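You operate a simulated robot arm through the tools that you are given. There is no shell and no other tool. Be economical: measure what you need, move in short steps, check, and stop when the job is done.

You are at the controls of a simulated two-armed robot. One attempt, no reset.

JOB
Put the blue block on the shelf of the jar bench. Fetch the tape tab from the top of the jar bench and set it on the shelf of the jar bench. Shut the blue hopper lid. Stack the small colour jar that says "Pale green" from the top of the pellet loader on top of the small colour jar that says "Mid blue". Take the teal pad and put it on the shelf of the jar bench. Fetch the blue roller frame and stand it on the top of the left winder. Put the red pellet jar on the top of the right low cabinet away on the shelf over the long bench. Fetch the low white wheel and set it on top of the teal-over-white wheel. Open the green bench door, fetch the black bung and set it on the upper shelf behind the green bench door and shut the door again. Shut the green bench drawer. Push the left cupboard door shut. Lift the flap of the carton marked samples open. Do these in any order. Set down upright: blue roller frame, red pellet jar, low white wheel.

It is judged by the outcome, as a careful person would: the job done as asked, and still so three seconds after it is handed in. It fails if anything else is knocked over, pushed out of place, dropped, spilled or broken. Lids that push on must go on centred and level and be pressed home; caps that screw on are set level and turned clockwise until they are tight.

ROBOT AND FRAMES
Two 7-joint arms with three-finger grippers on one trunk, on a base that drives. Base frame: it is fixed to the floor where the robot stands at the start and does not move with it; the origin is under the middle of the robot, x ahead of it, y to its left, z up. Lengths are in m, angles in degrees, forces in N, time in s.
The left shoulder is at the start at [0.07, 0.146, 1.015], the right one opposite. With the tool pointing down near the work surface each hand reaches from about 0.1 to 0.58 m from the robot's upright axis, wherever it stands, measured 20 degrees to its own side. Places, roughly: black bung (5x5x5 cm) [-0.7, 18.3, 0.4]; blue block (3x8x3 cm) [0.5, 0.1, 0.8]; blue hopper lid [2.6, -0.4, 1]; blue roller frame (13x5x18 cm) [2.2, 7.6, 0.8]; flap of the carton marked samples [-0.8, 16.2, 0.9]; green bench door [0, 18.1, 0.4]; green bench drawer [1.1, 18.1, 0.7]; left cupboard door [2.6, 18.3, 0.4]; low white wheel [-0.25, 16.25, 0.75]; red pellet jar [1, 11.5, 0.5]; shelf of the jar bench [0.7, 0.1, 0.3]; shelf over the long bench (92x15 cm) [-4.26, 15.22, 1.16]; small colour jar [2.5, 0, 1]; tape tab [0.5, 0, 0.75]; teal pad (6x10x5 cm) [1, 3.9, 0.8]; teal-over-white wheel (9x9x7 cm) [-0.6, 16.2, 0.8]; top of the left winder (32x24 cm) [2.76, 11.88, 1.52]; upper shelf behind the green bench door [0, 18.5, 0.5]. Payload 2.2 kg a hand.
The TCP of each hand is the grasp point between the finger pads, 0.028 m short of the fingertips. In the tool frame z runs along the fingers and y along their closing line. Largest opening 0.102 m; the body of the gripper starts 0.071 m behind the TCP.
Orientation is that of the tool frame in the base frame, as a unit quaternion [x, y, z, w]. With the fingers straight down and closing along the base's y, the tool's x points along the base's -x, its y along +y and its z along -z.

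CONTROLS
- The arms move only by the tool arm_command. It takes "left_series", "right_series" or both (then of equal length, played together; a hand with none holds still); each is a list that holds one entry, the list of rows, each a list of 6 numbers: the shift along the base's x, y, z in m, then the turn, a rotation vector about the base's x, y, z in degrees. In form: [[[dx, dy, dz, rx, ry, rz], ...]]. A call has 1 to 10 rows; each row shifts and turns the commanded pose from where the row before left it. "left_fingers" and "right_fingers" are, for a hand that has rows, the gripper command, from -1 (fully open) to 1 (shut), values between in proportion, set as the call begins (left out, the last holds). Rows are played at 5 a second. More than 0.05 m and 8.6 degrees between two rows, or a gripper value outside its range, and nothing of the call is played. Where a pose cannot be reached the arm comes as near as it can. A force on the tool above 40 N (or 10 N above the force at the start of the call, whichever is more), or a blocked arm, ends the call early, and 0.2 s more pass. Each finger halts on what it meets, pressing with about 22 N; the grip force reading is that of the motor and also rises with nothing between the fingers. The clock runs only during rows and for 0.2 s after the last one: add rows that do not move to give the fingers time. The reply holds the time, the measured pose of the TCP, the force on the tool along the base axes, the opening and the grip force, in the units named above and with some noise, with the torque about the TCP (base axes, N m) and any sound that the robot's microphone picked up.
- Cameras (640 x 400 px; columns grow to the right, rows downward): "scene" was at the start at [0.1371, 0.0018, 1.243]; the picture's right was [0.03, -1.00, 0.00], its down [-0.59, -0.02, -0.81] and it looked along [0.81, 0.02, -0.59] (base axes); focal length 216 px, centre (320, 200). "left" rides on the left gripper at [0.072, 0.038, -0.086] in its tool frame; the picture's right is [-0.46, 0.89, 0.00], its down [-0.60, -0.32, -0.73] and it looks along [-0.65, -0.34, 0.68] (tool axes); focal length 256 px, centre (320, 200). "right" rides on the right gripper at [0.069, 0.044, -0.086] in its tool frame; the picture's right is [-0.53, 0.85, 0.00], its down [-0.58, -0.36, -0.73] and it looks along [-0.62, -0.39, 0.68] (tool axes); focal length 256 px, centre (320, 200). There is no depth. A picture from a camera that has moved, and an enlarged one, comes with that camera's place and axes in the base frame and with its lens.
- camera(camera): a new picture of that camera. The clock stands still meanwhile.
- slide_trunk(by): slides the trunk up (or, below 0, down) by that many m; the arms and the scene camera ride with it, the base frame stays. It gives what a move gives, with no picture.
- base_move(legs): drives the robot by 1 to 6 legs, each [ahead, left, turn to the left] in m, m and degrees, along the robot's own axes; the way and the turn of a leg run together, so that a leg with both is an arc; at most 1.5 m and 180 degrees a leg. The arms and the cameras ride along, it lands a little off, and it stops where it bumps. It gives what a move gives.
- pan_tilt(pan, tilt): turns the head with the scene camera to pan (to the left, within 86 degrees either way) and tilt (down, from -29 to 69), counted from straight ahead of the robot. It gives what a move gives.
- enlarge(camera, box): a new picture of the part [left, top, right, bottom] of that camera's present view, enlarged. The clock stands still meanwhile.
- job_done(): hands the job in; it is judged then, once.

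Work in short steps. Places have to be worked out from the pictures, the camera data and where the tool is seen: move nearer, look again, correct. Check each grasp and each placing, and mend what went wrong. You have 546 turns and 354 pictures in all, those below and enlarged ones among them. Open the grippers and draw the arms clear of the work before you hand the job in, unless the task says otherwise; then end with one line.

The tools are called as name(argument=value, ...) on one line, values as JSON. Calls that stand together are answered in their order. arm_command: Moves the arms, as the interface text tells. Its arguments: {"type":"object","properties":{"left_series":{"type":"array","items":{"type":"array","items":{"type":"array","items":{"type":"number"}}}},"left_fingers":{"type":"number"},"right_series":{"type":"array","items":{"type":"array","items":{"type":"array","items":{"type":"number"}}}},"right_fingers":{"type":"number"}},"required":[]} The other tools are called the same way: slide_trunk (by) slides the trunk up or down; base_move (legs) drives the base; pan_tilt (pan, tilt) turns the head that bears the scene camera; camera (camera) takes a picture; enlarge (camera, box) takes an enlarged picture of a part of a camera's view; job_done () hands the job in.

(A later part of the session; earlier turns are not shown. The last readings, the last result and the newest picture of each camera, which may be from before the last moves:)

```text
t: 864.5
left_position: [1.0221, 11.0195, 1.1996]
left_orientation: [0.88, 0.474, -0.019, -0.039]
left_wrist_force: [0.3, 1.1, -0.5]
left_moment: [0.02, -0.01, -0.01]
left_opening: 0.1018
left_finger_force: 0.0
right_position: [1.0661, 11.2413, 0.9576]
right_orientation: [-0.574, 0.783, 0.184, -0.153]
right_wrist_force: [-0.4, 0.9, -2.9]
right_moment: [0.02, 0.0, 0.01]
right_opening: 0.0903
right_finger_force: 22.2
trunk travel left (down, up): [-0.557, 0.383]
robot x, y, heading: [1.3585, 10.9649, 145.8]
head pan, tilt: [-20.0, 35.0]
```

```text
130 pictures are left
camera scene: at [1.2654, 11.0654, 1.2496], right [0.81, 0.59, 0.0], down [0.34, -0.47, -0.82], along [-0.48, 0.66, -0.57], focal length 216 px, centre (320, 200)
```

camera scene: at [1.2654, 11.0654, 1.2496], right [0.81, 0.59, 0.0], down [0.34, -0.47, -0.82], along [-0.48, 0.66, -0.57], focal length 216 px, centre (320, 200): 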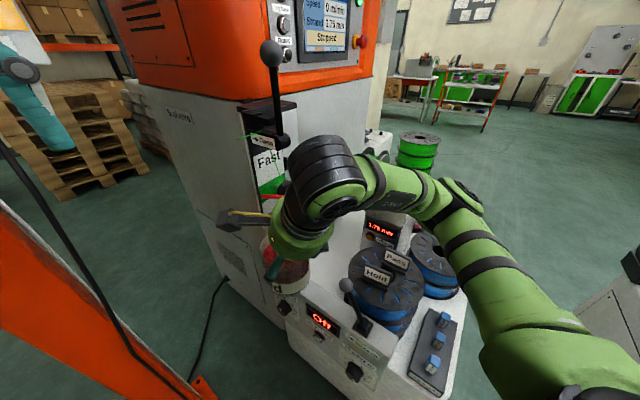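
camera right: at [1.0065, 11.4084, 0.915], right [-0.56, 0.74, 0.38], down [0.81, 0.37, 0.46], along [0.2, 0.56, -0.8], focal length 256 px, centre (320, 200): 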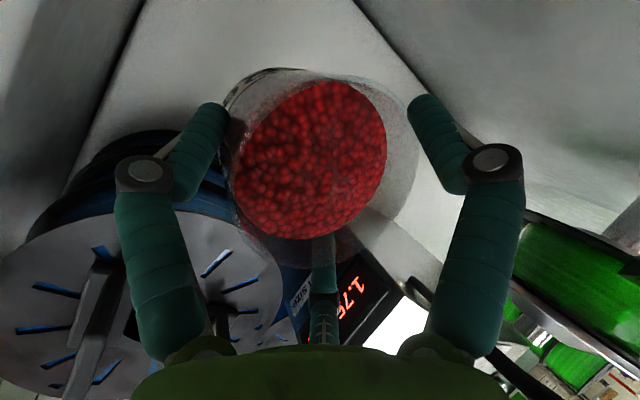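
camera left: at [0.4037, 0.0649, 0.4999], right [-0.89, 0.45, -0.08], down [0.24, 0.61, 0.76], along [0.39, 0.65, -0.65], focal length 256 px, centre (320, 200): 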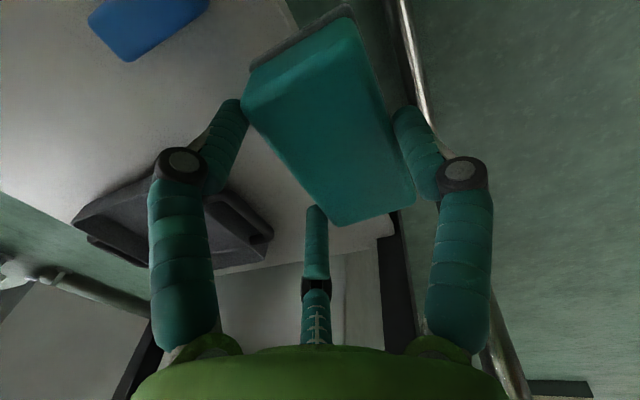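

Clear of the winder. Back the base out, turn to heading 90 and strafe west to the corridor.

base_move(legs=[[-0.45, 0.6, 0], [0, 0, -56]])

base_move(legs=[[-0.1, 0, 0], [0, 1.25, 0], [0, 1.25, 0]])

camera(camera="right")

```text
t: 871.0
left_position: [1.2537, 10.5264, 1.1999]
left_orientation: [0.999, 0.009, 0.002, -0.044]
left_wrist_force: [0.1, -0.1, 0.7]
left_moment: [0.02, 0.01, -0.01]
left_opening: 0.102
left_finger_force: 0.0
right_position: [1.4635, 10.616, 0.9577]
right_orientation: [-0.145, 0.96, 0.234, -0.049]
right_wrist_force: [-0.2, 0.4, -2.1]
right_moment: [-0.01, -0.02, 0.02]
right_opening: 0.0903
right_finger_force: 21.7
trunk travel left (down, up): [-0.557, 0.383]
robot x, y, heading: [1.4008, 10.2173, 90.2]
head pan, tilt: [-20.0, 35.0]
```

```text
t: 883.9
left_position: [-1.2336, 10.3885, 1.2005]
left_orientation: [0.999, 0.012, 0.002, -0.044]
left_wrist_force: [-1.4, -0.1, 0.4]
left_moment: [0.0, 0.01, 0.01]
left_opening: 0.102
left_finger_force: 0.0
right_position: [-1.0241, 10.4786, 0.9576]
right_orientation: [-0.148, 0.96, 0.234, -0.051]
right_wrist_force: [0.8, -1.0, -2.7]
right_moment: [-0.02, 0.0, -0.01]
right_opening: 0.0901
right_finger_force: 21.7
trunk travel left (down, up): [-0.557, 0.383]
robot x, y, heading: [-1.0846, 10.0805, 90.9]
head pan, tilt: [-20.0, 35.0]
```

```text
129 pictures are left
camera right: at [-1.0876, 10.4577, 1.0556], right [0.29, 0.88, 0.38], down [0.76, -0.45, 0.46], along [0.58, 0.16, -0.8], focal length 256 px, centre (320, 200)
```

right: 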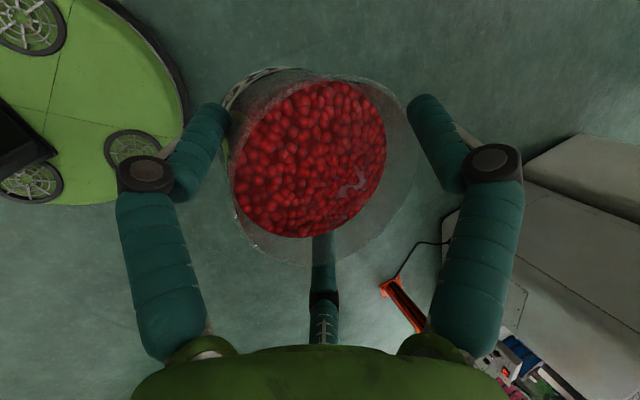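

Jar is fine. Drive north and then west toward the long bench.

base_move(legs=[[0, 0.05, -0.9], [1.4, 0, 0], [1.4, 0, 0], [1.2, 0, 0], [0, 0, 90]])

slide_trunk(by=0.2)

pan_tilt(pan=0, tilt=15)

camera(camera="scene")

```text
t: 907.6
left_position: [-1.4731, 13.951, 1.1996]
left_orientation: [0.699, 0.713, -0.029, -0.032]
left_wrist_force: [-0.3, 0.0, 0.2]
left_moment: [-0.05, 0.0, 0.0]
left_opening: 0.1021
left_finger_force: 0.0
right_position: [-1.5614, 14.1588, 0.9578]
right_orientation: [0.781, -0.577, -0.13, 0.201]
right_wrist_force: [0.3, -0.2, -2.9]
right_moment: [0.0, 0.0, -0.02]
right_opening: 0.0895
right_finger_force: 21.8
trunk travel left (down, up): [-0.557, 0.383]
robot x, y, heading: [-1.1638, 14.0999, -179.3]
head pan, tilt: [-20.0, 35.0]
```

```text
t: 909.8
left_position: [-1.4737, 13.951, 1.4001]
left_orientation: [0.699, 0.713, -0.029, -0.032]
left_wrist_force: [-0.3, 0.5, 0.0]
left_moment: [0.01, -0.02, -0.01]
left_opening: 0.1018
left_finger_force: 0.0
right_position: [-1.5642, 14.1593, 1.158]
right_orientation: [0.781, -0.577, -0.131, 0.201]
right_wrist_force: [0.5, 0.7, -3.7]
right_moment: [-0.02, -0.03, 0.01]
right_opening: 0.0894
right_finger_force: 22.0
trunk travel left (down, up): [-0.757, 0.183]
robot x, y, heading: [-1.1621, 14.0978, -179.2]
head pan, tilt: [-20.0, 35.0]
```

```text
t: 910.6
left_position: [-1.4727, 13.9505, 1.4]
left_orientation: [0.699, 0.713, -0.03, -0.032]
left_wrist_force: [0.4, 0.0, -0.1]
left_moment: [-0.05, 0.0, 0.0]
left_opening: 0.102
left_finger_force: 0.0
right_position: [-1.5628, 14.1587, 1.1574]
right_orientation: [0.781, -0.576, -0.131, 0.201]
right_wrist_force: [-0.8, -0.1, -3.6]
right_moment: [0.02, 0.02, 0.01]
right_opening: 0.0897
right_finger_force: 21.8
trunk travel left (down, up): [-0.757, 0.183]
robot x, y, heading: [-1.1667, 14.099, -179.6]
head pan, tilt: [0.0, 15.0]
```

```text
128 pictures are left
camera scene: at [-1.3094, 14.0968, 1.4816], right [-0.01, 1.0, 0.0], down [0.26, 0.0, -0.97], along [-0.97, -0.01, -0.26], focal length 216 px, centre (320, 200)
```

scene: 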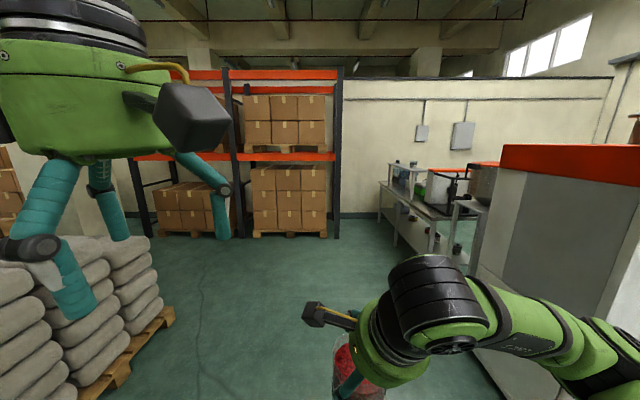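

Drive west along y≈13.9 toward the long bench.

base_move(legs=[[1.0, 0.2, 0], [1.2, 0.0, 0]])

pan_tilt(pan=-40, tilt=15)

camera(camera="scene")

```text
t: 921.6
left_position: [-3.6832, 13.7158, 1.4005]
left_orientation: [0.697, 0.716, -0.03, -0.033]
left_wrist_force: [-0.5, 0.1, -0.2]
left_moment: [-0.02, -0.03, -0.02]
left_opening: 0.1021
left_finger_force: 0.1
right_position: [-3.7739, 13.9239, 1.1574]
right_orientation: [0.783, -0.574, -0.13, 0.202]
right_wrist_force: [0.4, -0.4, -3.2]
right_moment: [0.04, 0.01, 0.03]
right_opening: 0.0896
right_finger_force: 21.7
trunk travel left (down, up): [-0.757, 0.183]
robot x, y, heading: [-3.3762, 13.8681, -179.1]
head pan, tilt: [0.0, 15.0]
```

```text
t: 922.7
left_position: [-3.6841, 13.7157, 1.4006]
left_orientation: [0.697, 0.716, -0.029, -0.032]
left_wrist_force: [0.1, 0.0, -0.3]
left_moment: [-0.02, 0.0, 0.02]
left_opening: 0.102
left_finger_force: 0.1
right_position: [-3.7754, 13.9238, 1.1575]
right_orientation: [0.783, -0.573, -0.129, 0.202]
right_wrist_force: [-0.3, -0.5, -3.0]
right_moment: [0.02, 0.01, -0.01]
right_opening: 0.0893
right_finger_force: 22.3
trunk travel left (down, up): [-0.757, 0.183]
robot x, y, heading: [-3.3772, 13.8669, -179.2]
head pan, tilt: [-40.0, 15.0]
```

```text
127 pictures are left
camera scene: at [-3.5003, 13.923, 1.4817], right [0.63, 0.78, 0.0], down [0.2, -0.16, -0.97], along [-0.75, 0.61, -0.26], focal length 216 px, centre (320, 200)
```

scene: 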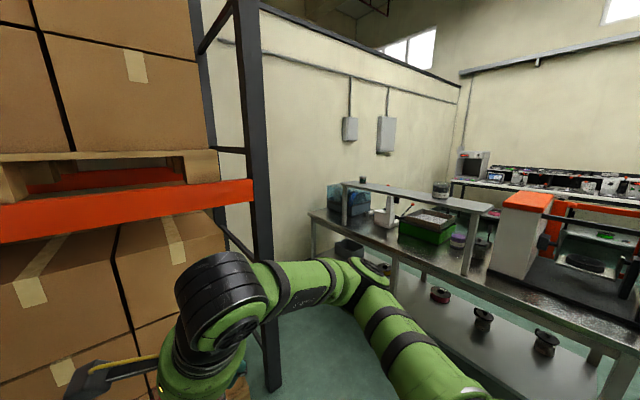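

The shelf bridges the bench, with a jar already near its right end. Turn to face it from about x≈−4.0 and look closely.

base_move(legs=[[0.55, 0.0, 0], [0, 0, -91]])

pan_tilt(pan=0, tilt=20)

camera(camera="scene")

```text
t: 929.7
left_position: [-4.0671, 14.1669, 1.4001]
left_orientation: [0.999, 0.001, 0.003, -0.043]
left_wrist_force: [1.2, -1.0, 0.0]
left_moment: [0.04, 0.0, -0.01]
left_opening: 0.1021
left_finger_force: 0.1
right_position: [-3.8569, 14.2536, 1.1574]
right_orientation: [-0.136, 0.961, 0.235, -0.048]
right_wrist_force: [-0.8, 0.2, -2.8]
right_moment: [-0.03, 0.0, 0.0]
right_opening: 0.0893
right_finger_force: 22.1
trunk travel left (down, up): [-0.757, 0.183]
robot x, y, heading: [-3.9239, 13.8561, 89.4]
head pan, tilt: [-40.0, 15.0]
```

```text
t: 930.8
left_position: [-4.0673, 14.1669, 1.4012]
left_orientation: [0.999, 0.001, 0.002, -0.044]
left_wrist_force: [-0.8, 0.0, -0.2]
left_moment: [0.0, 0.0, 0.02]
left_opening: 0.1018
left_finger_force: 0.0
right_position: [-3.8554, 14.2534, 1.1574]
right_orientation: [-0.137, 0.961, 0.236, -0.048]
right_wrist_force: [0.4, 0.6, -2.0]
right_moment: [-0.02, -0.04, -0.01]
right_opening: 0.0891
right_finger_force: 22.1
trunk travel left (down, up): [-0.757, 0.183]
robot x, y, heading: [-3.9223, 13.8553, 89.5]
head pan, tilt: [0.0, 20.0]
```

```text
126 pictures are left
camera scene: at [-3.9234, 13.9994, 1.4735], right [1.0, -0.01, 0.0], down [0.0, -0.34, -0.94], along [0.01, 0.94, -0.34], focal length 216 px, centre (320, 200)
```

scene: 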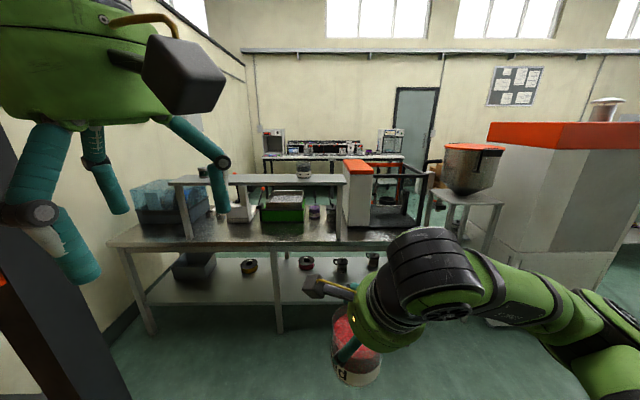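

The shelf is flush with the bench front (y≈15.13, z≈1.155); free space is around x≈−4.28. Raise the trunk and position the base, staying back while passing the existing jar.

slide_trunk(by=0.18)

base_move(legs=[[0.68, 0, 0.5], [0, 0.25, 0]])

camera(camera="scene")

camera(camera="right")

```text
t: 932.8
left_position: [-4.0671, 14.1675, 1.5806]
left_orientation: [0.999, 0.001, 0.003, -0.044]
left_wrist_force: [-0.4, 0.0, 0.2]
left_moment: [0.02, 0.01, -0.03]
left_opening: 0.1021
left_finger_force: 0.1
right_position: [-3.8559, 14.2531, 1.3391]
right_orientation: [-0.136, 0.962, 0.234, -0.048]
right_wrist_force: [-0.1, 0.5, -2.8]
right_moment: [-0.01, -0.05, 0.02]
right_opening: 0.0891
right_finger_force: 21.7
trunk travel left (down, up): [-0.937, 0.003]
robot x, y, heading: [-3.9234, 13.8533, 89.4]
head pan, tilt: [0.0, 20.0]
```

```text
t: 938.0
left_position: [-4.3096, 14.8468, 1.5808]
left_orientation: [0.999, 0.003, -0.001, -0.044]
left_wrist_force: [0.3, 0.4, -0.6]
left_moment: [0.01, 0.03, 0.03]
left_opening: 0.1024
left_finger_force: 0.0
right_position: [-4.0999, 14.9342, 1.3365]
right_orientation: [-0.139, 0.961, 0.235, -0.05]
right_wrist_force: [1.1, 0.4, -3.3]
right_moment: [0.0, 0.02, 0.01]
right_opening: 0.0889
right_finger_force: 22.2
trunk travel left (down, up): [-0.937, 0.003]
robot x, y, heading: [-4.1726, 14.5397, 89.9]
head pan, tilt: [0.0, 20.0]
```

```text
125 pictures are left
camera scene: at [-4.1651, 14.6806, 1.6535], right [1.0, 0.0, 0.0], down [0.0, -0.34, -0.94], along [0.0, 0.94, -0.34], focal length 216 px, centre (320, 200)
```

scene: 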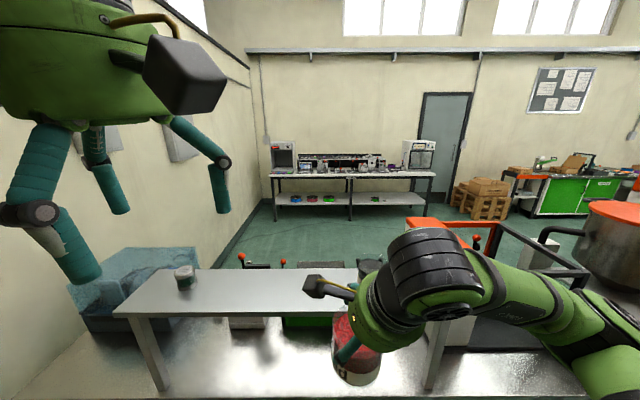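

```text
124 pictures are left
camera right: at [-4.1636, 14.9142, 1.4355], right [0.31, 0.87, 0.38], down [0.76, -0.46, 0.46], along [0.58, 0.14, -0.8], focal length 256 px, centre (320, 200)
```

right: 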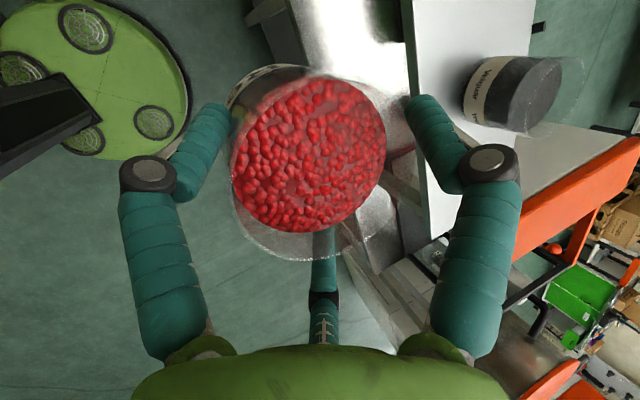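

Shift the hand 10 cm left by the arm first, then go forward and left with the base.

arm_command(right_series=[[[-0.025, 0, 0, 0, 0, 0], [-0.025, 0, 0, 0, 0, 0], [-0.025, 0, 0, 0, 0, 0], [-0.025, 0, 0, 0, 0, 0], [0, 0, 0, 0, 0, 0]]])

base_move(legs=[[0.2, 0, 0], [0, 0.08, 0]])

camera(camera="scene")

```text
t: 939.2
left_position: [-4.3138, 14.8474, 1.5805]
left_orientation: [0.999, 0.004, 0.002, -0.044]
left_wrist_force: [0.3, -0.4, 0.2]
left_moment: [-0.02, 0.01, -0.01]
left_opening: 0.1021
left_finger_force: 0.0
right_position: [-4.206, 14.9346, 1.3369]
right_orientation: [-0.139, 0.961, 0.235, -0.049]
right_wrist_force: [-0.3, 0.1, -2.6]
right_moment: [0.0, 0.02, 0.0]
right_opening: 0.0891
right_finger_force: 22.1
trunk travel left (down, up): [-0.937, 0.003]
robot x, y, heading: [-4.1719, 14.5386, 89.8]
head pan, tilt: [0.0, 20.0]
```

```text
t: 941.4
left_position: [-4.376, 15.0444, 1.5827]
left_orientation: [0.999, 0.001, -0.004, -0.045]
left_wrist_force: [1.2, 0.1, 0.2]
left_moment: [0.04, 0.16, 0.01]
left_opening: 0.1017
left_finger_force: 0.1
right_position: [-4.2689, 15.1323, 1.3385]
right_orientation: [-0.137, 0.961, 0.236, -0.052]
right_wrist_force: [1.7, 0.2, -3.3]
right_moment: [-0.01, 0.09, 0.07]
right_opening: 0.0888
right_finger_force: 22.2
trunk travel left (down, up): [-0.937, 0.003]
robot x, y, heading: [-4.2484, 14.7353, 90.0]
head pan, tilt: [0.0, 20.0]
```

```text
123 pictures are left
camera scene: at [-4.2328, 14.8775, 1.6538], right [1.0, -0.01, -0.01], down [-0.01, -0.34, -0.94], along [0.0, 0.94, -0.34], focal length 216 px, centre (320, 200)
```

scene: 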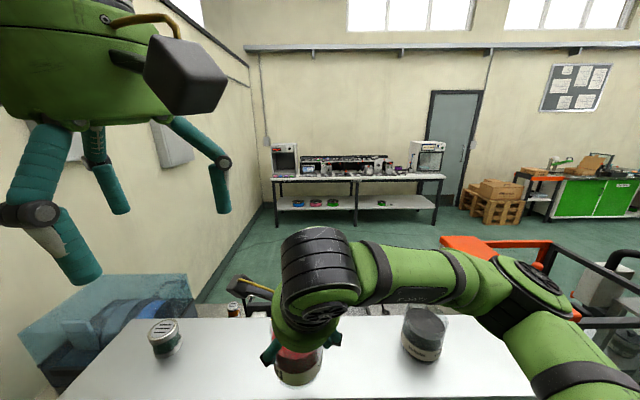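

Move forward 8.5 cm and lower gently onto the shelf.

arm_command(right_series=[[[0, 0.03, 0, 0, 0, 0], [0, 0.03, 0, 0, 0, 0], [0, 0.022, 0, 0, 0, 0], [0, 0, -0.02, 0, 0, 0], [0, 0, -0.02, 0, 0, 0], [0, 0, 0, 0, 0, 0]]])

enlarge(camera="scene", box=[200, 220, 400, 390])

```text
t: 942.8
left_position: [-4.3887, 15.0468, 1.5801]
left_orientation: [0.999, 0.0, 0.0, -0.044]
left_wrist_force: [-0.6, -0.4, 0.0]
left_moment: [0.01, 0.01, -0.01]
left_opening: 0.1018
left_finger_force: 0.0
right_position: [-4.279, 15.2153, 1.2986]
right_orientation: [-0.136, 0.961, 0.235, -0.047]
right_wrist_force: [0.9, -0.4, -2.4]
right_moment: [0.0, -0.03, -0.01]
right_opening: 0.0889
right_finger_force: 22.0
trunk travel left (down, up): [-0.937, 0.003]
robot x, y, heading: [-4.2478, 14.7378, 89.8]
head pan, tilt: [0.0, 20.0]
```

```text
2.35 times, centred on (300, 305) of scene
camera zoom: at [-4.2459, 14.8803, 1.6536], right [1.0, -0.01, 0.0], down [0.0, -0.34, -0.94], along [0.0, 0.94, -0.34], focal length 507 px, centre (367, -47)
```

zoom: 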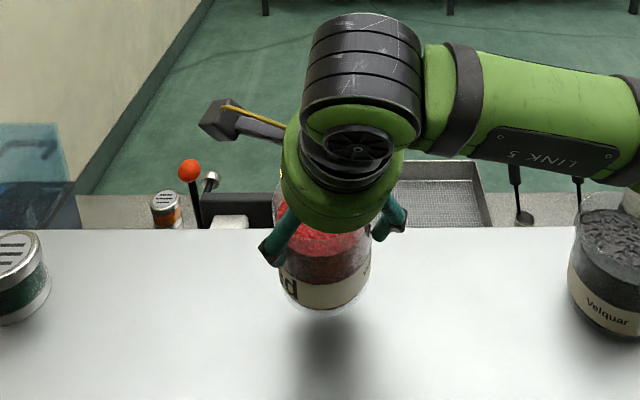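

arm_command(right_series=[[[0, 0, -0.008, 0, 0, 0], [0, 0, -0.006, 0, 0, 0], [0, 0, -0.004, 0, 0, 0], [0, 0, 0, 0, 0, 0]]])

arm_command(right_series=[[[0, 0, -0.004, 0, 0, 0], [0, 0, -0.003, 0, 0, 0], [0, 0, 0, 0, 0, 0]]])

```text
t: 943.8
left_position: [-4.3924, 15.0474, 1.5798]
left_orientation: [0.999, 0.001, 0.002, -0.044]
left_wrist_force: [-0.6, -0.7, 0.1]
left_moment: [0.05, -0.03, 0.0]
left_opening: 0.1019
left_finger_force: 0.0
right_position: [-4.2822, 15.2178, 1.2789]
right_orientation: [-0.138, 0.961, 0.235, -0.047]
right_wrist_force: [0.4, 0.0, -3.2]
right_moment: [-0.02, -0.04, 0.02]
right_opening: 0.0887
right_finger_force: 22.6
trunk travel left (down, up): [-0.937, 0.003]
robot x, y, heading: [-4.2477, 14.7386, 89.7]
head pan, tilt: [0.0, 20.0]
```

```text
t: 944.6
left_position: [-4.3907, 15.0481, 1.5793]
left_orientation: [0.999, 0.0, 0.002, -0.043]
left_wrist_force: [0.1, 0.0, 0.4]
left_moment: [0.04, 0.03, 0.0]
left_opening: 0.102
left_finger_force: 0.1
right_position: [-4.2812, 15.2161, 1.2728]
right_orientation: [-0.137, 0.961, 0.235, -0.046]
right_wrist_force: [-0.1, -0.3, -4.6]
right_moment: [-0.04, -0.01, 0.03]
right_opening: 0.0885
right_finger_force: 21.7
trunk travel left (down, up): [-0.937, 0.003]
robot x, y, heading: [-4.25, 14.7352, 89.7]
head pan, tilt: [0.0, 20.0]
```

arm_command(right_series=[[[0, 0, -0.004, 0, 0, 0], [0, 0, -0.003, 0, 0, 0], [0, 0, 0, 0, 0, 0]]])

enlarge(camera="scene", box=[200, 240, 400, 390])

```text
t: 945.4
left_position: [-4.3902, 15.0467, 1.5804]
left_orientation: [0.999, 0.001, 0.001, -0.044]
left_wrist_force: [0.6, -0.4, 0.9]
left_moment: [0.02, 0.02, 0.03]
left_opening: 0.1021
left_finger_force: 0.0
right_position: [-4.2826, 15.2164, 1.267]
right_orientation: [-0.137, 0.961, 0.233, -0.048]
right_wrist_force: [-0.5, 0.0, -3.2]
right_moment: [0.01, -0.01, -0.02]
right_opening: 0.0888
right_finger_force: 22.2
trunk travel left (down, up): [-0.937, 0.003]
robot x, y, heading: [-4.2494, 14.7408, 89.9]
head pan, tilt: [0.0, 20.0]
```

```text
2.67 times, centred on (300, 315) of scene
camera zoom: at [-4.2481, 14.8805, 1.6535], right [1.0, -0.01, 0.0], down [0.0, -0.34, -0.94], along [0.01, 0.94, -0.34], focal length 575 px, centre (373, -107)
```

zoom: 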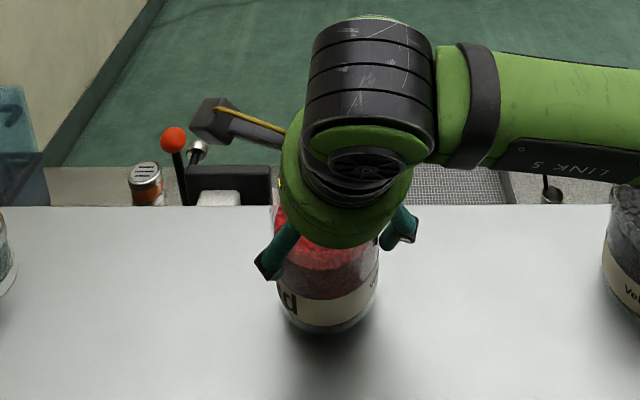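

arm_command(right_series=[[[0, 0, -0.004, 0, 0, 0], [0, 0, -0.003, 0, 0, 0], [0, 0, -0.003, 0, 0, 0], [0, 0, 0, 0, 0, 0]]])

```text
t: 946.4
left_position: [-4.3895, 15.0481, 1.5798]
left_orientation: [0.999, 0.001, 0.002, -0.044]
left_wrist_force: [-0.3, 1.3, -0.3]
left_moment: [-0.02, 0.0, 0.02]
left_opening: 0.102
left_finger_force: 0.1
right_position: [-4.2814, 15.2162, 1.2561]
right_orientation: [-0.137, 0.961, 0.234, -0.046]
right_wrist_force: [0.1, -1.0, -2.3]
right_moment: [-0.01, 0.02, 0.01]
right_opening: 0.0888
right_finger_force: 21.7
trunk travel left (down, up): [-0.937, 0.003]
robot x, y, heading: [-4.2454, 14.7405, 89.8]
head pan, tilt: [0.0, 20.0]
```

arm_command(right_series=[[[0, 0, -0.004, 0, 0, 0], [0, 0, -0.003, 0, 0, 0], [0, 0, 0, 0, 0, 0]]])

enlarge(camera="scene", box=[200, 240, 400, 390])

```text
t: 947.2
left_position: [-4.3906, 15.0457, 1.5803]
left_orientation: [0.999, 0.001, 0.002, -0.043]
left_wrist_force: [-0.5, -1.4, -1.2]
left_moment: [-0.02, -0.01, 0.01]
left_opening: 0.102
left_finger_force: 0.1
right_position: [-4.2802, 15.2174, 1.2502]
right_orientation: [-0.136, 0.961, 0.236, -0.048]
right_wrist_force: [0.8, 1.7, 4.7]
right_moment: [-0.21, -0.03, 0.0]
right_opening: 0.0889
right_finger_force: 21.8
trunk travel left (down, up): [-0.937, 0.003]
robot x, y, heading: [-4.2497, 14.7372, 89.3]
head pan, tilt: [0.0, 20.0]
```

```text
2.67 times, centred on (300, 315) of scene
camera zoom: at [-4.248, 14.8797, 1.6537], right [1.0, -0.01, 0.0], down [0.0, -0.34, -0.94], along [0.01, 0.94, -0.34], focal length 575 px, centre (373, -107)
```

zoom: 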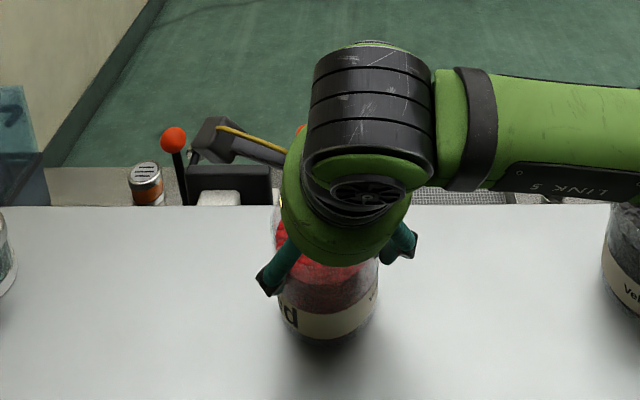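

Contact. Open the fingers and withdraw back along the tool axis.

arm_command(right_series=[[[0, 0, 0, 0, 0, 0], [0, 0, 0, 0, 0, 0], [0, 0, 0, 0, 0, 0], [0, 0, 0, 0, 0, 0]]], right_fingers=-1)

arm_command(right_series=[[[0.003, -0.009, 0.018, 0, 0, 0], [0.003, -0.009, 0.018, 0, 0, 0], [0.006, -0.018, 0.035, 0, 0, 0], [0.006, -0.018, 0.035, 0, 0, 0], [0.006, -0.018, 0.035, 0, 0, 0], [0, 0, 0, 0, 0, 0]]])

camera(camera="scene")

```text
t: 948.2
left_position: [-4.3898, 15.0469, 1.5804]
left_orientation: [0.999, 0.002, 0.002, -0.044]
left_wrist_force: [0.5, 0.8, 0.5]
left_moment: [0.01, -0.03, 0.04]
left_opening: 0.102
left_finger_force: 0.1
right_position: [-4.2807, 15.2155, 1.2482]
right_orientation: [-0.137, 0.961, 0.234, -0.048]
right_wrist_force: [-1.2, -0.1, 0.5]
right_moment: [0.01, 0.0, 0.01]
right_opening: 0.1018
right_finger_force: 0.1
trunk travel left (down, up): [-0.937, 0.003]
robot x, y, heading: [-4.2477, 14.7358, 89.9]
head pan, tilt: [0.0, 20.0]
```

```text
t: 949.6
left_position: [-4.3906, 15.047, 1.5792]
left_orientation: [0.999, 0.001, 0.002, -0.044]
left_wrist_force: [-1.1, 0.0, 0.0]
left_moment: [-0.03, -0.05, -0.01]
left_opening: 0.1022
left_finger_force: 0.0
right_position: [-4.2572, 15.1451, 1.3902]
right_orientation: [-0.137, 0.961, 0.234, -0.048]
right_wrist_force: [-0.2, 0.4, 0.2]
right_moment: [-0.04, 0.01, 0.02]
right_opening: 0.1022
right_finger_force: 0.0
trunk travel left (down, up): [-0.937, 0.003]
robot x, y, heading: [-4.2506, 14.739, 89.7]
head pan, tilt: [0.0, 20.0]
```

```text
119 pictures are left
camera scene: at [-4.2483, 14.8803, 1.6535], right [1.0, -0.01, 0.0], down [0.0, -0.34, -0.94], along [0.01, 0.94, -0.34], focal length 216 px, centre (320, 200)
```

scene: 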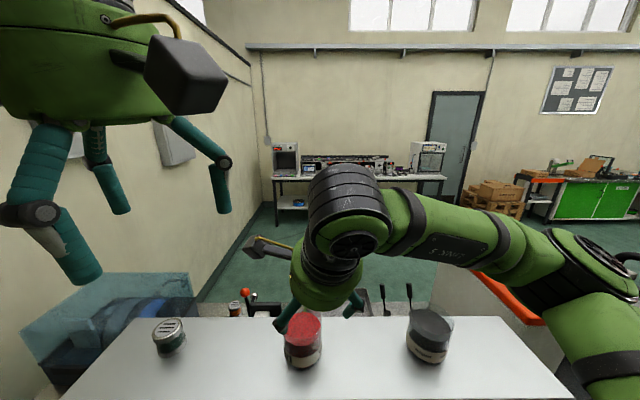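

The red jar stands on the shelf. Now leave: strafe right, back away, re-level the right hand.

base_move(legs=[[0, -0.35, 0], [-0.85, 0, 0]])

arm_command(right_series=[[[0, 0, -0.02, -6.6, -2.3, 0], [0, 0, -0.02, -6.6, -2.3, 0], [0, 0, -0.02, -6.6, -2.3, 0], [0, 0, -0.02, -6.6, -2.3, 0], [0, 0, 0, 0, 0, 0]]], left_series=[[[0, 0, -0.03, 0, 0, 0], [0, 0, -0.03, 0, 0, 0], [0, 0, -0.03, 0, 0, 0], [0, 0, -0.03, 0, 0, 0], [0, 0, 0, 0, 0, 0]]])

base_move(legs=[[0, 0, -89.5], [1.4, 0, 0], [1.4, 0, 0]])

pan_tilt(pan=50, tilt=20)

camera(camera="scene")

```text
t: 956.0
left_position: [-4.0493, 14.1951, 1.5794]
left_orientation: [0.999, -0.004, 0.002, -0.043]
left_wrist_force: [-0.2, -1.0, -0.2]
left_moment: [0.01, 0.01, -0.01]
left_opening: 0.1021
left_finger_force: 0.2
right_position: [-3.9163, 14.2919, 1.39]
right_orientation: [-0.132, 0.962, 0.234, -0.046]
right_wrist_force: [-0.1, 0.2, 0.4]
right_moment: [-0.01, -0.03, 0.01]
right_opening: 0.1021
right_finger_force: 0.1
trunk travel left (down, up): [-0.937, 0.003]
robot x, y, heading: [-3.9118, 13.8842, 89.1]
head pan, tilt: [0.0, 20.0]
```

```text
t: 957.2
left_position: [-4.0501, 14.194, 1.4593]
left_orientation: [0.999, -0.003, 0.003, -0.043]
left_wrist_force: [-0.3, 0.0, 0.3]
left_moment: [-0.04, 0.02, 0.01]
left_opening: 0.1019
left_finger_force: 0.0
right_position: [-3.9155, 14.2893, 1.309]
right_orientation: [-0.136, 0.991, -0.003, 0.002]
right_wrist_force: [0.2, -0.4, 1.1]
right_moment: [0.0, -0.01, 0.0]
right_opening: 0.102
right_finger_force: 0.2
trunk travel left (down, up): [-0.937, 0.003]
robot x, y, heading: [-3.9129, 13.8832, 89.3]
head pan, tilt: [0.0, 20.0]
```

```text
t: 974.7
left_position: [-0.7733, 14.0288, 1.4608]
left_orientation: [0.708, -0.705, 0.033, -0.031]
left_wrist_force: [-0.3, 0.1, -0.8]
left_moment: [0.02, 0.03, 0.0]
left_opening: 0.1021
left_finger_force: 0.0
right_position: [-0.6745, 13.8962, 1.3098]
right_orientation: [0.599, 0.801, -0.002, 0.0]
right_wrist_force: [-0.7, -0.5, -0.6]
right_moment: [0.0, 0.01, 0.03]
right_opening: 0.102
right_finger_force: 0.1
trunk travel left (down, up): [-0.937, 0.003]
robot x, y, heading: [-1.0818, 13.8845, 0.0]
head pan, tilt: [0.0, 20.0]
```

```text
t: 975.8
left_position: [-0.7718, 14.0278, 1.4612]
left_orientation: [0.709, -0.704, 0.033, -0.03]
left_wrist_force: [0.4, 0.6, -0.6]
left_moment: [0.01, -0.04, 0.01]
left_opening: 0.1019
left_finger_force: 0.1
right_position: [-0.6746, 13.8958, 1.3105]
right_orientation: [0.599, 0.8, -0.002, 0.0]
right_wrist_force: [-0.8, -0.5, 0.2]
right_moment: [0.0, -0.01, -0.01]
right_opening: 0.102
right_finger_force: 0.1
trunk travel left (down, up): [-0.937, 0.003]
robot x, y, heading: [-1.0842, 13.886, -0.1]
head pan, tilt: [50.0, 20.0]
```

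```text
118 pictures are left
camera scene: at [-0.9722, 13.9567, 1.6536], right [0.76, -0.65, 0.0], down [-0.22, -0.26, -0.94], along [0.61, 0.72, -0.34], focal length 216 px, centre (320, 200)
```

scene: 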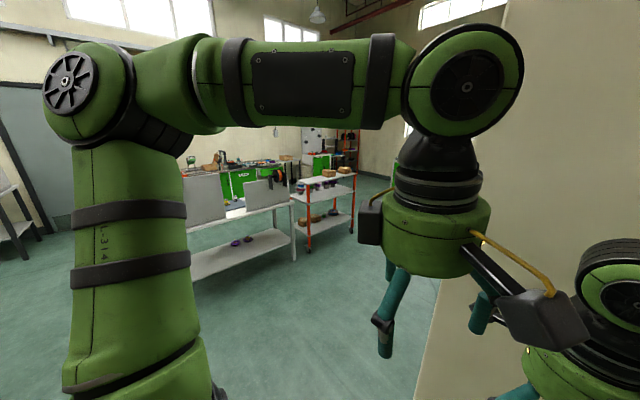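

The table's working side faces north. Go round its west end to the aisle between it and the green bench.

base_move(legs=[[0, 0, 90], [0, 0.37, 0], [1.1, 0, 0], [1.1, 0, 0], [0.95, 0, 0]])

pan_tilt(pan=-60, tilt=20)

camera(camera="scene")

```text
t: 997.0
left_position: [-1.5738, 17.3407, 1.4609]
left_orientation: [0.999, 0.0, 0.001, -0.044]
left_wrist_force: [0.2, -0.6, 0.6]
left_moment: [0.04, 0.01, 0.0]
left_opening: 0.102
left_finger_force: 0.0
right_position: [-1.4414, 17.4374, 1.311]
right_orientation: [-0.141, 0.99, -0.001, 0.001]
right_wrist_force: [0.0, -1.2, -0.4]
right_moment: [0.01, 0.01, -0.02]
right_opening: 0.1019
right_finger_force: 0.2
trunk travel left (down, up): [-0.937, 0.003]
robot x, y, heading: [-1.4343, 17.0319, 89.8]
head pan, tilt: [50.0, 20.0]
```

```text
t: 998.9
left_position: [-1.5745, 17.3413, 1.4617]
left_orientation: [0.999, 0.001, 0.001, -0.043]
left_wrist_force: [0.0, -0.3, 0.6]
left_moment: [0.01, -0.03, 0.04]
left_opening: 0.102
left_finger_force: 0.0
right_position: [-1.4411, 17.4399, 1.3112]
right_orientation: [-0.141, 0.99, -0.002, 0.001]
right_wrist_force: [0.0, -0.3, -0.1]
right_moment: [-0.03, 0.0, 0.0]
right_opening: 0.102
right_finger_force: 0.0
trunk travel left (down, up): [-0.937, 0.003]
robot x, y, heading: [-1.4369, 17.0322, 89.4]
head pan, tilt: [-60.0, 20.0]
```

```text
117 pictures are left
camera scene: at [-1.3528, 17.1278, 1.6536], right [0.49, -0.87, 0.0], down [-0.3, -0.17, -0.94], along [0.82, 0.46, -0.34], focal length 216 px, centre (320, 200)
```

scene: 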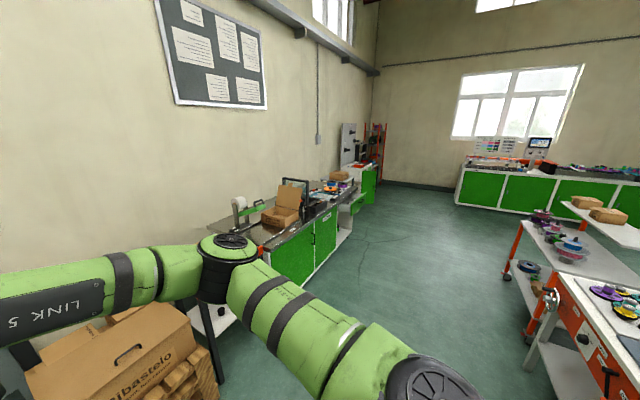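

Turn to face south and strafe east to face the wheel table.

base_move(legs=[[0, 0, -90], [0, 0, -89.5], [0, 0.95, 0]])

pan_tilt(pan=0, tilt=40)

camera(camera="scene")

```text
t: 1011.5
left_position: [-0.3452, 16.7234, 1.4608]
left_orientation: [-0.004, 0.999, -0.044, -0.001]
left_wrist_force: [-0.4, -0.3, -1.0]
left_moment: [-0.01, 0.0, -0.01]
left_opening: 0.1018
left_finger_force: 0.0
right_position: [-0.4766, 16.6264, 1.3107]
right_orientation: [0.99, 0.144, -0.001, -0.002]
right_wrist_force: [-0.4, -0.1, 0.1]
right_moment: [-0.01, 0.02, 0.01]
right_opening: 0.1021
right_finger_force: 0.2
trunk travel left (down, up): [-0.937, 0.003]
robot x, y, heading: [-0.4856, 17.034, -89.9]
head pan, tilt: [-60.0, 20.0]
```

```text
t: 1012.8
left_position: [-0.3434, 16.7239, 1.4616]
left_orientation: [-0.004, 0.999, -0.043, -0.002]
left_wrist_force: [0.0, 1.3, -0.6]
left_moment: [0.01, 0.02, 0.0]
left_opening: 0.1017
left_finger_force: 0.0
right_position: [-0.4771, 16.6249, 1.3114]
right_orientation: [0.989, 0.145, -0.001, -0.002]
right_wrist_force: [-0.5, -0.8, -0.4]
right_moment: [0.03, 0.03, -0.06]
right_opening: 0.1018
right_finger_force: 0.1
trunk travel left (down, up): [-0.937, 0.003]
robot x, y, heading: [-0.4861, 17.0314, -90.0]
head pan, tilt: [0.0, 40.0]
```

```text
116 pictures are left
camera scene: at [-0.4879, 16.8976, 1.6222], right [-1.0, 0.0, 0.0], down [0.0, 0.64, -0.77], along [0.0, -0.77, -0.64], focal length 216 px, centre (320, 200)
```

scene: 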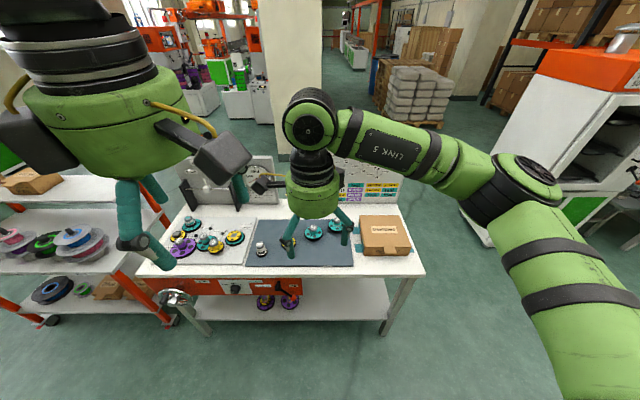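

enlarge(camera="scene", box=[160, 190, 420, 290])

```text
2.46 times, centred on (290, 240) of scene
camera zoom: at [-0.4879, 16.8976, 1.6222], right [-1.0, 0.0, 0.0], down [0.0, 0.64, -0.77], along [0.0, -0.77, -0.64], focal length 531 px, centre (394, 102)
```

zoom: 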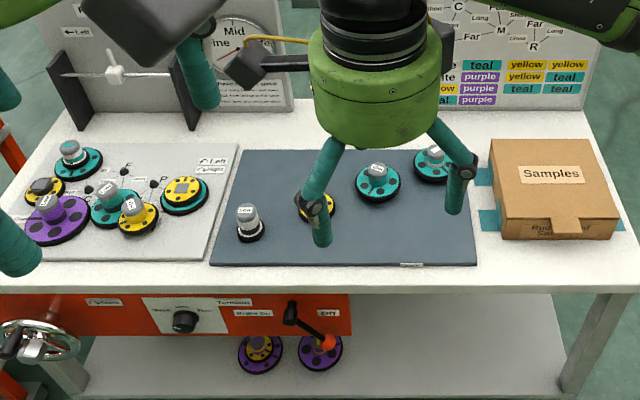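

Dark mat: the white knob wheel at ≈(−0.19, 16.24) and teal wheels around (−0.45…−0.57, 16.1). Move so the right hand can take the low white wheel.

base_move(legs=[[0.0, 0.4, 0], [0.28, 0, 0]])

slide_trunk(by=-0.33)

pan_tilt(pan=-15, tilt=50)

camera(camera="scene")

camera(camera="right")

```text
t: 1016.8
left_position: [0.0564, 16.4498, 1.4617]
left_orientation: [-0.009, 0.999, -0.046, -0.002]
left_wrist_force: [0.0, 0.4, 0.4]
left_moment: [-0.04, -0.05, -0.02]
left_opening: 0.1019
left_finger_force: 0.0
right_position: [-0.0744, 16.3499, 1.3115]
right_orientation: [0.989, 0.147, -0.002, -0.001]
right_wrist_force: [-0.3, 0.4, -0.6]
right_moment: [-0.05, 0.0, 0.0]
right_opening: 0.102
right_finger_force: 0.0
trunk travel left (down, up): [-0.937, 0.003]
robot x, y, heading: [-0.0929, 16.7538, -89.5]
head pan, tilt: [0.0, 40.0]
```

```text
t: 1020.1
left_position: [0.0553, 16.4458, 1.1314]
left_orientation: [-0.008, 0.999, -0.044, -0.002]
left_wrist_force: [0.2, 0.2, 0.3]
left_moment: [-0.01, 0.0, 0.01]
left_opening: 0.1022
left_finger_force: 0.1
right_position: [-0.0765, 16.3483, 0.981]
right_orientation: [0.989, 0.147, -0.001, -0.001]
right_wrist_force: [0.2, -0.5, -0.5]
right_moment: [0.01, 0.01, -0.04]
right_opening: 0.1022
right_finger_force: 0.1
trunk travel left (down, up): [-0.607, 0.333]
robot x, y, heading: [-0.09, 16.7534, -89.5]
head pan, tilt: [0.0, 40.0]
```

```text
t: 1020.8
left_position: [0.0566, 16.4463, 1.1293]
left_orientation: [-0.008, 0.999, -0.044, -0.001]
left_wrist_force: [0.5, -0.9, 0.0]
left_moment: [-0.01, 0.02, -0.03]
left_opening: 0.102
left_finger_force: 0.0
right_position: [-0.0757, 16.3467, 0.9793]
right_orientation: [0.989, 0.148, -0.002, -0.001]
right_wrist_force: [-1.1, 0.2, 0.4]
right_moment: [-0.01, -0.02, 0.01]
right_opening: 0.102
right_finger_force: 0.0
trunk travel left (down, up): [-0.607, 0.333]
robot x, y, heading: [-0.0914, 16.7536, -89.5]
head pan, tilt: [-15.0, 50.0]
```

```text
114 pictures are left
camera scene: at [-0.1086, 16.6292, 1.278], right [-0.97, 0.25, 0.0], down [0.19, 0.74, -0.64], along [-0.16, -0.62, -0.77], focal length 216 px, centre (320, 200)
```

scene: 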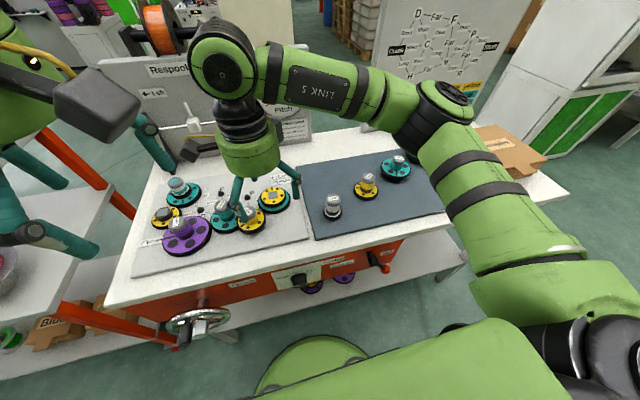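

```text
113 pictures are left
camera right: at [0.0034, 16.3256, 1.066], right [-0.26, -0.96, 0.0], down [-0.66, 0.18, 0.73], along [-0.71, 0.2, -0.68], focal length 256 px, centre (320, 200)
```

right: 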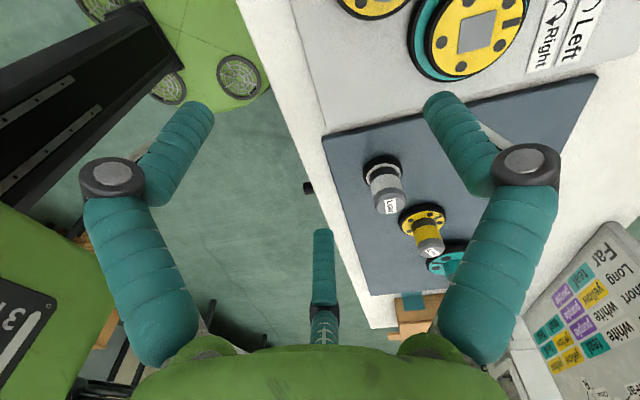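

The "Low" wheel is at ≈(−0.224, 16.307), knob centre z≈0.845. Move the right hand above it.

arm_command(right_series=[[[-0.037, -0.01, 0, 0, 0, 0], [-0.037, -0.01, 0, 0, 0, 0], [-0.037, -0.01, 0, 0, 0, 0], [-0.037, -0.01, -0.02, 0, 0, 0], [0, 0, -0.02, 0, 0, 0], [0, 0, 0, 0, 0, 0]]])

camera(camera="right")

enlarge(camera="scene", box=[280, 130, 480, 250])

```text
t: 1022.2
left_position: [0.0552, 16.4457, 1.1304]
left_orientation: [-0.008, 0.999, -0.045, -0.001]
left_wrist_force: [0.3, 0.6, -0.2]
left_moment: [0.0, 0.01, 0.01]
left_opening: 0.1019
left_finger_force: 0.1
right_position: [-0.2242, 16.3061, 0.9398]
right_orientation: [0.989, 0.148, -0.001, -0.001]
right_wrist_force: [-0.9, 0.0, 1.4]
right_moment: [-0.03, -0.01, 0.02]
right_opening: 0.1016
right_finger_force: 0.0
trunk travel left (down, up): [-0.607, 0.333]
robot x, y, heading: [-0.0883, 16.7505, -89.5]
head pan, tilt: [-15.0, 50.0]
```

```text
112 pictures are left
camera right: at [-0.1449, 16.285, 1.0256], right [-0.26, -0.96, 0.0], down [-0.66, 0.18, 0.73], along [-0.71, 0.19, -0.68], focal length 256 px, centre (320, 200)
```

right: 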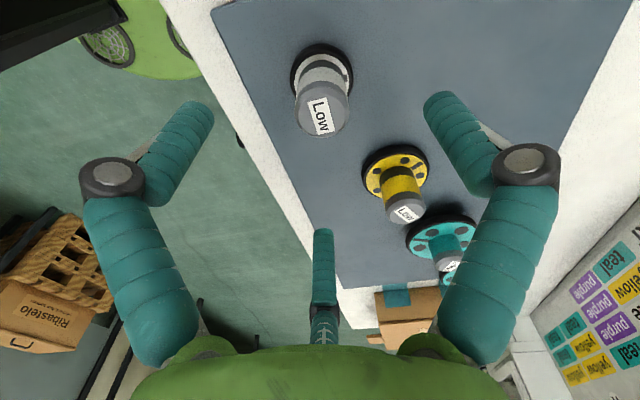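

```text
3.20 times, centred on (380, 190) of scene
camera zoom: at [-0.1089, 16.6294, 1.278], right [-0.97, 0.25, 0.0], down [0.19, 0.74, -0.64], along [-0.16, -0.62, -0.77], focal length 690 px, centre (128, 232)
```

zoom: 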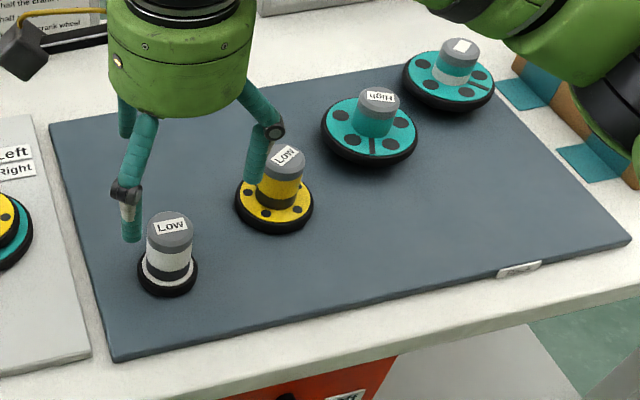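

Rightmost teal disc with a white hub band is the teal-over-white wheel. Hand is centred over the Low knob; descend and grip it.

arm_command(right_series=[[[0.001, -0.002, -0.03, 0, 0, 0], [0, 0, -0.025, 0, 0, 0], [0, 0, -0.015, 0, 0, 0], [0, 0, 0, 0, 0, 0]]])

arm_command(right_series=[[[0, 0, 0, 0, 0, 0], [0, 0, 0, 0, 0, 0], [0, 0, 0, 0, 0, 0], [0, 0, 0, 0, 0, 0]]], right_fingers=1)

arm_command(right_series=[[[0, 0, 0.01, 0, 0, 0], [0, 0, 0.03, 0, 0, 0], [0, 0, 0.04, 0, 0, 0], [0, 0, 0.04, 0, 0, 0], [0, 0, 0, 0, 0, 0]]])

camera(camera="right")

```text
t: 1023.2
left_position: [0.0567, 16.4465, 1.1309]
left_orientation: [-0.009, 0.999, -0.045, -0.002]
left_wrist_force: [0.6, -0.3, 0.0]
left_moment: [0.01, -0.01, 0.0]
left_opening: 0.1022
left_finger_force: 0.0
right_position: [-0.2226, 16.306, 0.8689]
right_orientation: [0.989, 0.148, -0.002, -0.001]
right_wrist_force: [-0.6, 0.1, -0.3]
right_moment: [0.0, -0.02, -0.01]
right_opening: 0.102
right_finger_force: 0.1
trunk travel left (down, up): [-0.607, 0.333]
robot x, y, heading: [-0.0908, 16.7532, -89.6]
head pan, tilt: [-15.0, 50.0]
```

```text
t: 1024.2
left_position: [0.0551, 16.4465, 1.1315]
left_orientation: [-0.008, 0.999, -0.045, 0.0]
left_wrist_force: [-0.2, 1.1, -0.2]
left_moment: [0.03, -0.02, -0.02]
left_opening: 0.1018
left_finger_force: 0.1
right_position: [-0.2235, 16.3058, 0.8707]
right_orientation: [0.989, 0.147, -0.002, 0.0]
right_wrist_force: [-6.7, -1.7, 8.6]
right_moment: [-0.13, 0.26, 0.06]
right_opening: 0.0346
right_finger_force: 22.0
trunk travel left (down, up): [-0.607, 0.333]
robot x, y, heading: [-0.0894, 16.7542, -89.6]
head pan, tilt: [-15.0, 50.0]
```

```text
t: 1025.4
left_position: [0.0548, 16.4452, 1.1297]
left_orientation: [-0.008, 0.999, -0.043, -0.001]
left_wrist_force: [-0.5, 0.4, 0.6]
left_moment: [-0.01, 0.03, 0.01]
left_opening: 0.1022
left_finger_force: 0.0
right_position: [-0.2235, 16.3044, 0.9906]
right_orientation: [0.989, 0.147, -0.001, -0.002]
right_wrist_force: [0.3, 0.0, -0.1]
right_moment: [0.0, 0.01, -0.03]
right_opening: 0.0346
right_finger_force: 21.7
trunk travel left (down, up): [-0.607, 0.333]
robot x, y, heading: [-0.0903, 16.7533, -89.6]
head pan, tilt: [-15.0, 50.0]
```

```text
110 pictures are left
camera right: at [-0.1438, 16.2838, 1.0761], right [-0.26, -0.96, 0.0], down [-0.66, 0.18, 0.73], along [-0.71, 0.2, -0.68], focal length 256 px, centre (320, 200)
```

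right: 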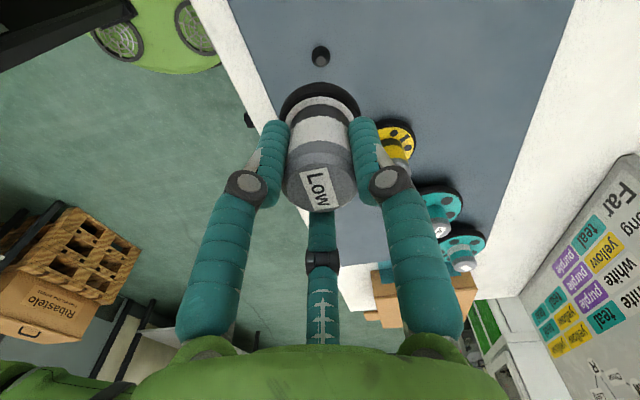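

Wheel held. Strafe right so the teal-over-white wheel (stub top ≈(−0.566, 16.162, 0.872)) is on the right hand's side.

base_move(legs=[[0, -0.31, 0]])

arm_command(right_series=[[[-0.008, -0.03, 0.01, 0, 0, 0], [-0.008, -0.03, 0.0, 0, 0, 0], [-0.008, -0.03, 0, 0, 0, 0], [-0.008, -0.025, 0, 0, 0, 0], [0, 0, 0, 0, 0, 0]]])

camera(camera="right")

enlarge(camera="scene", box=[280, 100, 460, 230])

```text
t: 1027.5
left_position: [-0.2499, 16.443, 1.1304]
left_orientation: [-0.009, 0.999, -0.044, -0.002]
left_wrist_force: [0.5, 0.0, 0.5]
left_moment: [0.02, 0.01, 0.01]
left_opening: 0.1021
left_finger_force: 0.0
right_position: [-0.5281, 16.3023, 0.9902]
right_orientation: [0.989, 0.149, -0.002, -0.002]
right_wrist_force: [-0.4, -0.6, -0.3]
right_moment: [0.02, -0.02, 0.03]
right_opening: 0.0347
right_finger_force: 22.4
trunk travel left (down, up): [-0.607, 0.333]
robot x, y, heading: [-0.394, 16.7524, -89.3]
head pan, tilt: [-15.0, 50.0]
```

```text
t: 1028.7
left_position: [-0.2529, 16.4448, 1.1304]
left_orientation: [-0.009, 0.999, -0.045, -0.001]
left_wrist_force: [-0.8, 0.0, 0.4]
left_moment: [0.0, 0.02, 0.0]
left_opening: 0.1016
left_finger_force: 0.1
right_position: [-0.5623, 16.1876, 1.0002]
right_orientation: [0.989, 0.149, -0.002, -0.001]
right_wrist_force: [-0.4, -0.5, 0.0]
right_moment: [0.02, 0.0, -0.01]
right_opening: 0.0347
right_finger_force: 22.3
trunk travel left (down, up): [-0.607, 0.333]
robot x, y, heading: [-0.3976, 16.75, -89.5]
head pan, tilt: [-15.0, 50.0]
```

```text
109 pictures are left
camera right: at [-0.483, 16.1661, 1.086], right [-0.26, -0.97, 0.0], down [-0.66, 0.18, 0.73], along [-0.71, 0.19, -0.68], focal length 256 px, centre (320, 200)
```

right: 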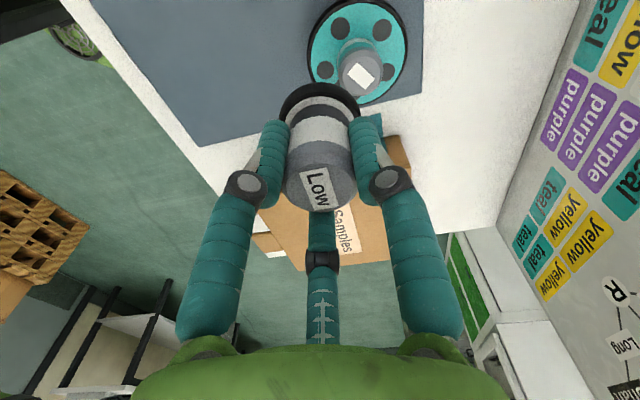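

```text
3.08 times, centred on (370, 165) of scene
camera zoom: at [-0.4167, 16.6268, 1.278], right [-0.97, 0.25, 0.0], down [0.19, 0.74, -0.64], along [-0.16, -0.62, -0.77], focal length 663 px, centre (166, 308)
```

zoom: 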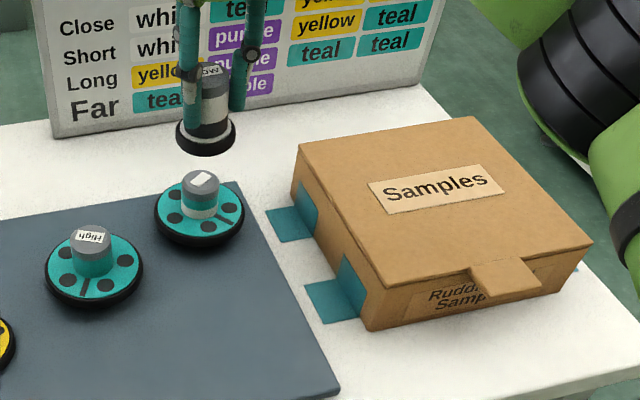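

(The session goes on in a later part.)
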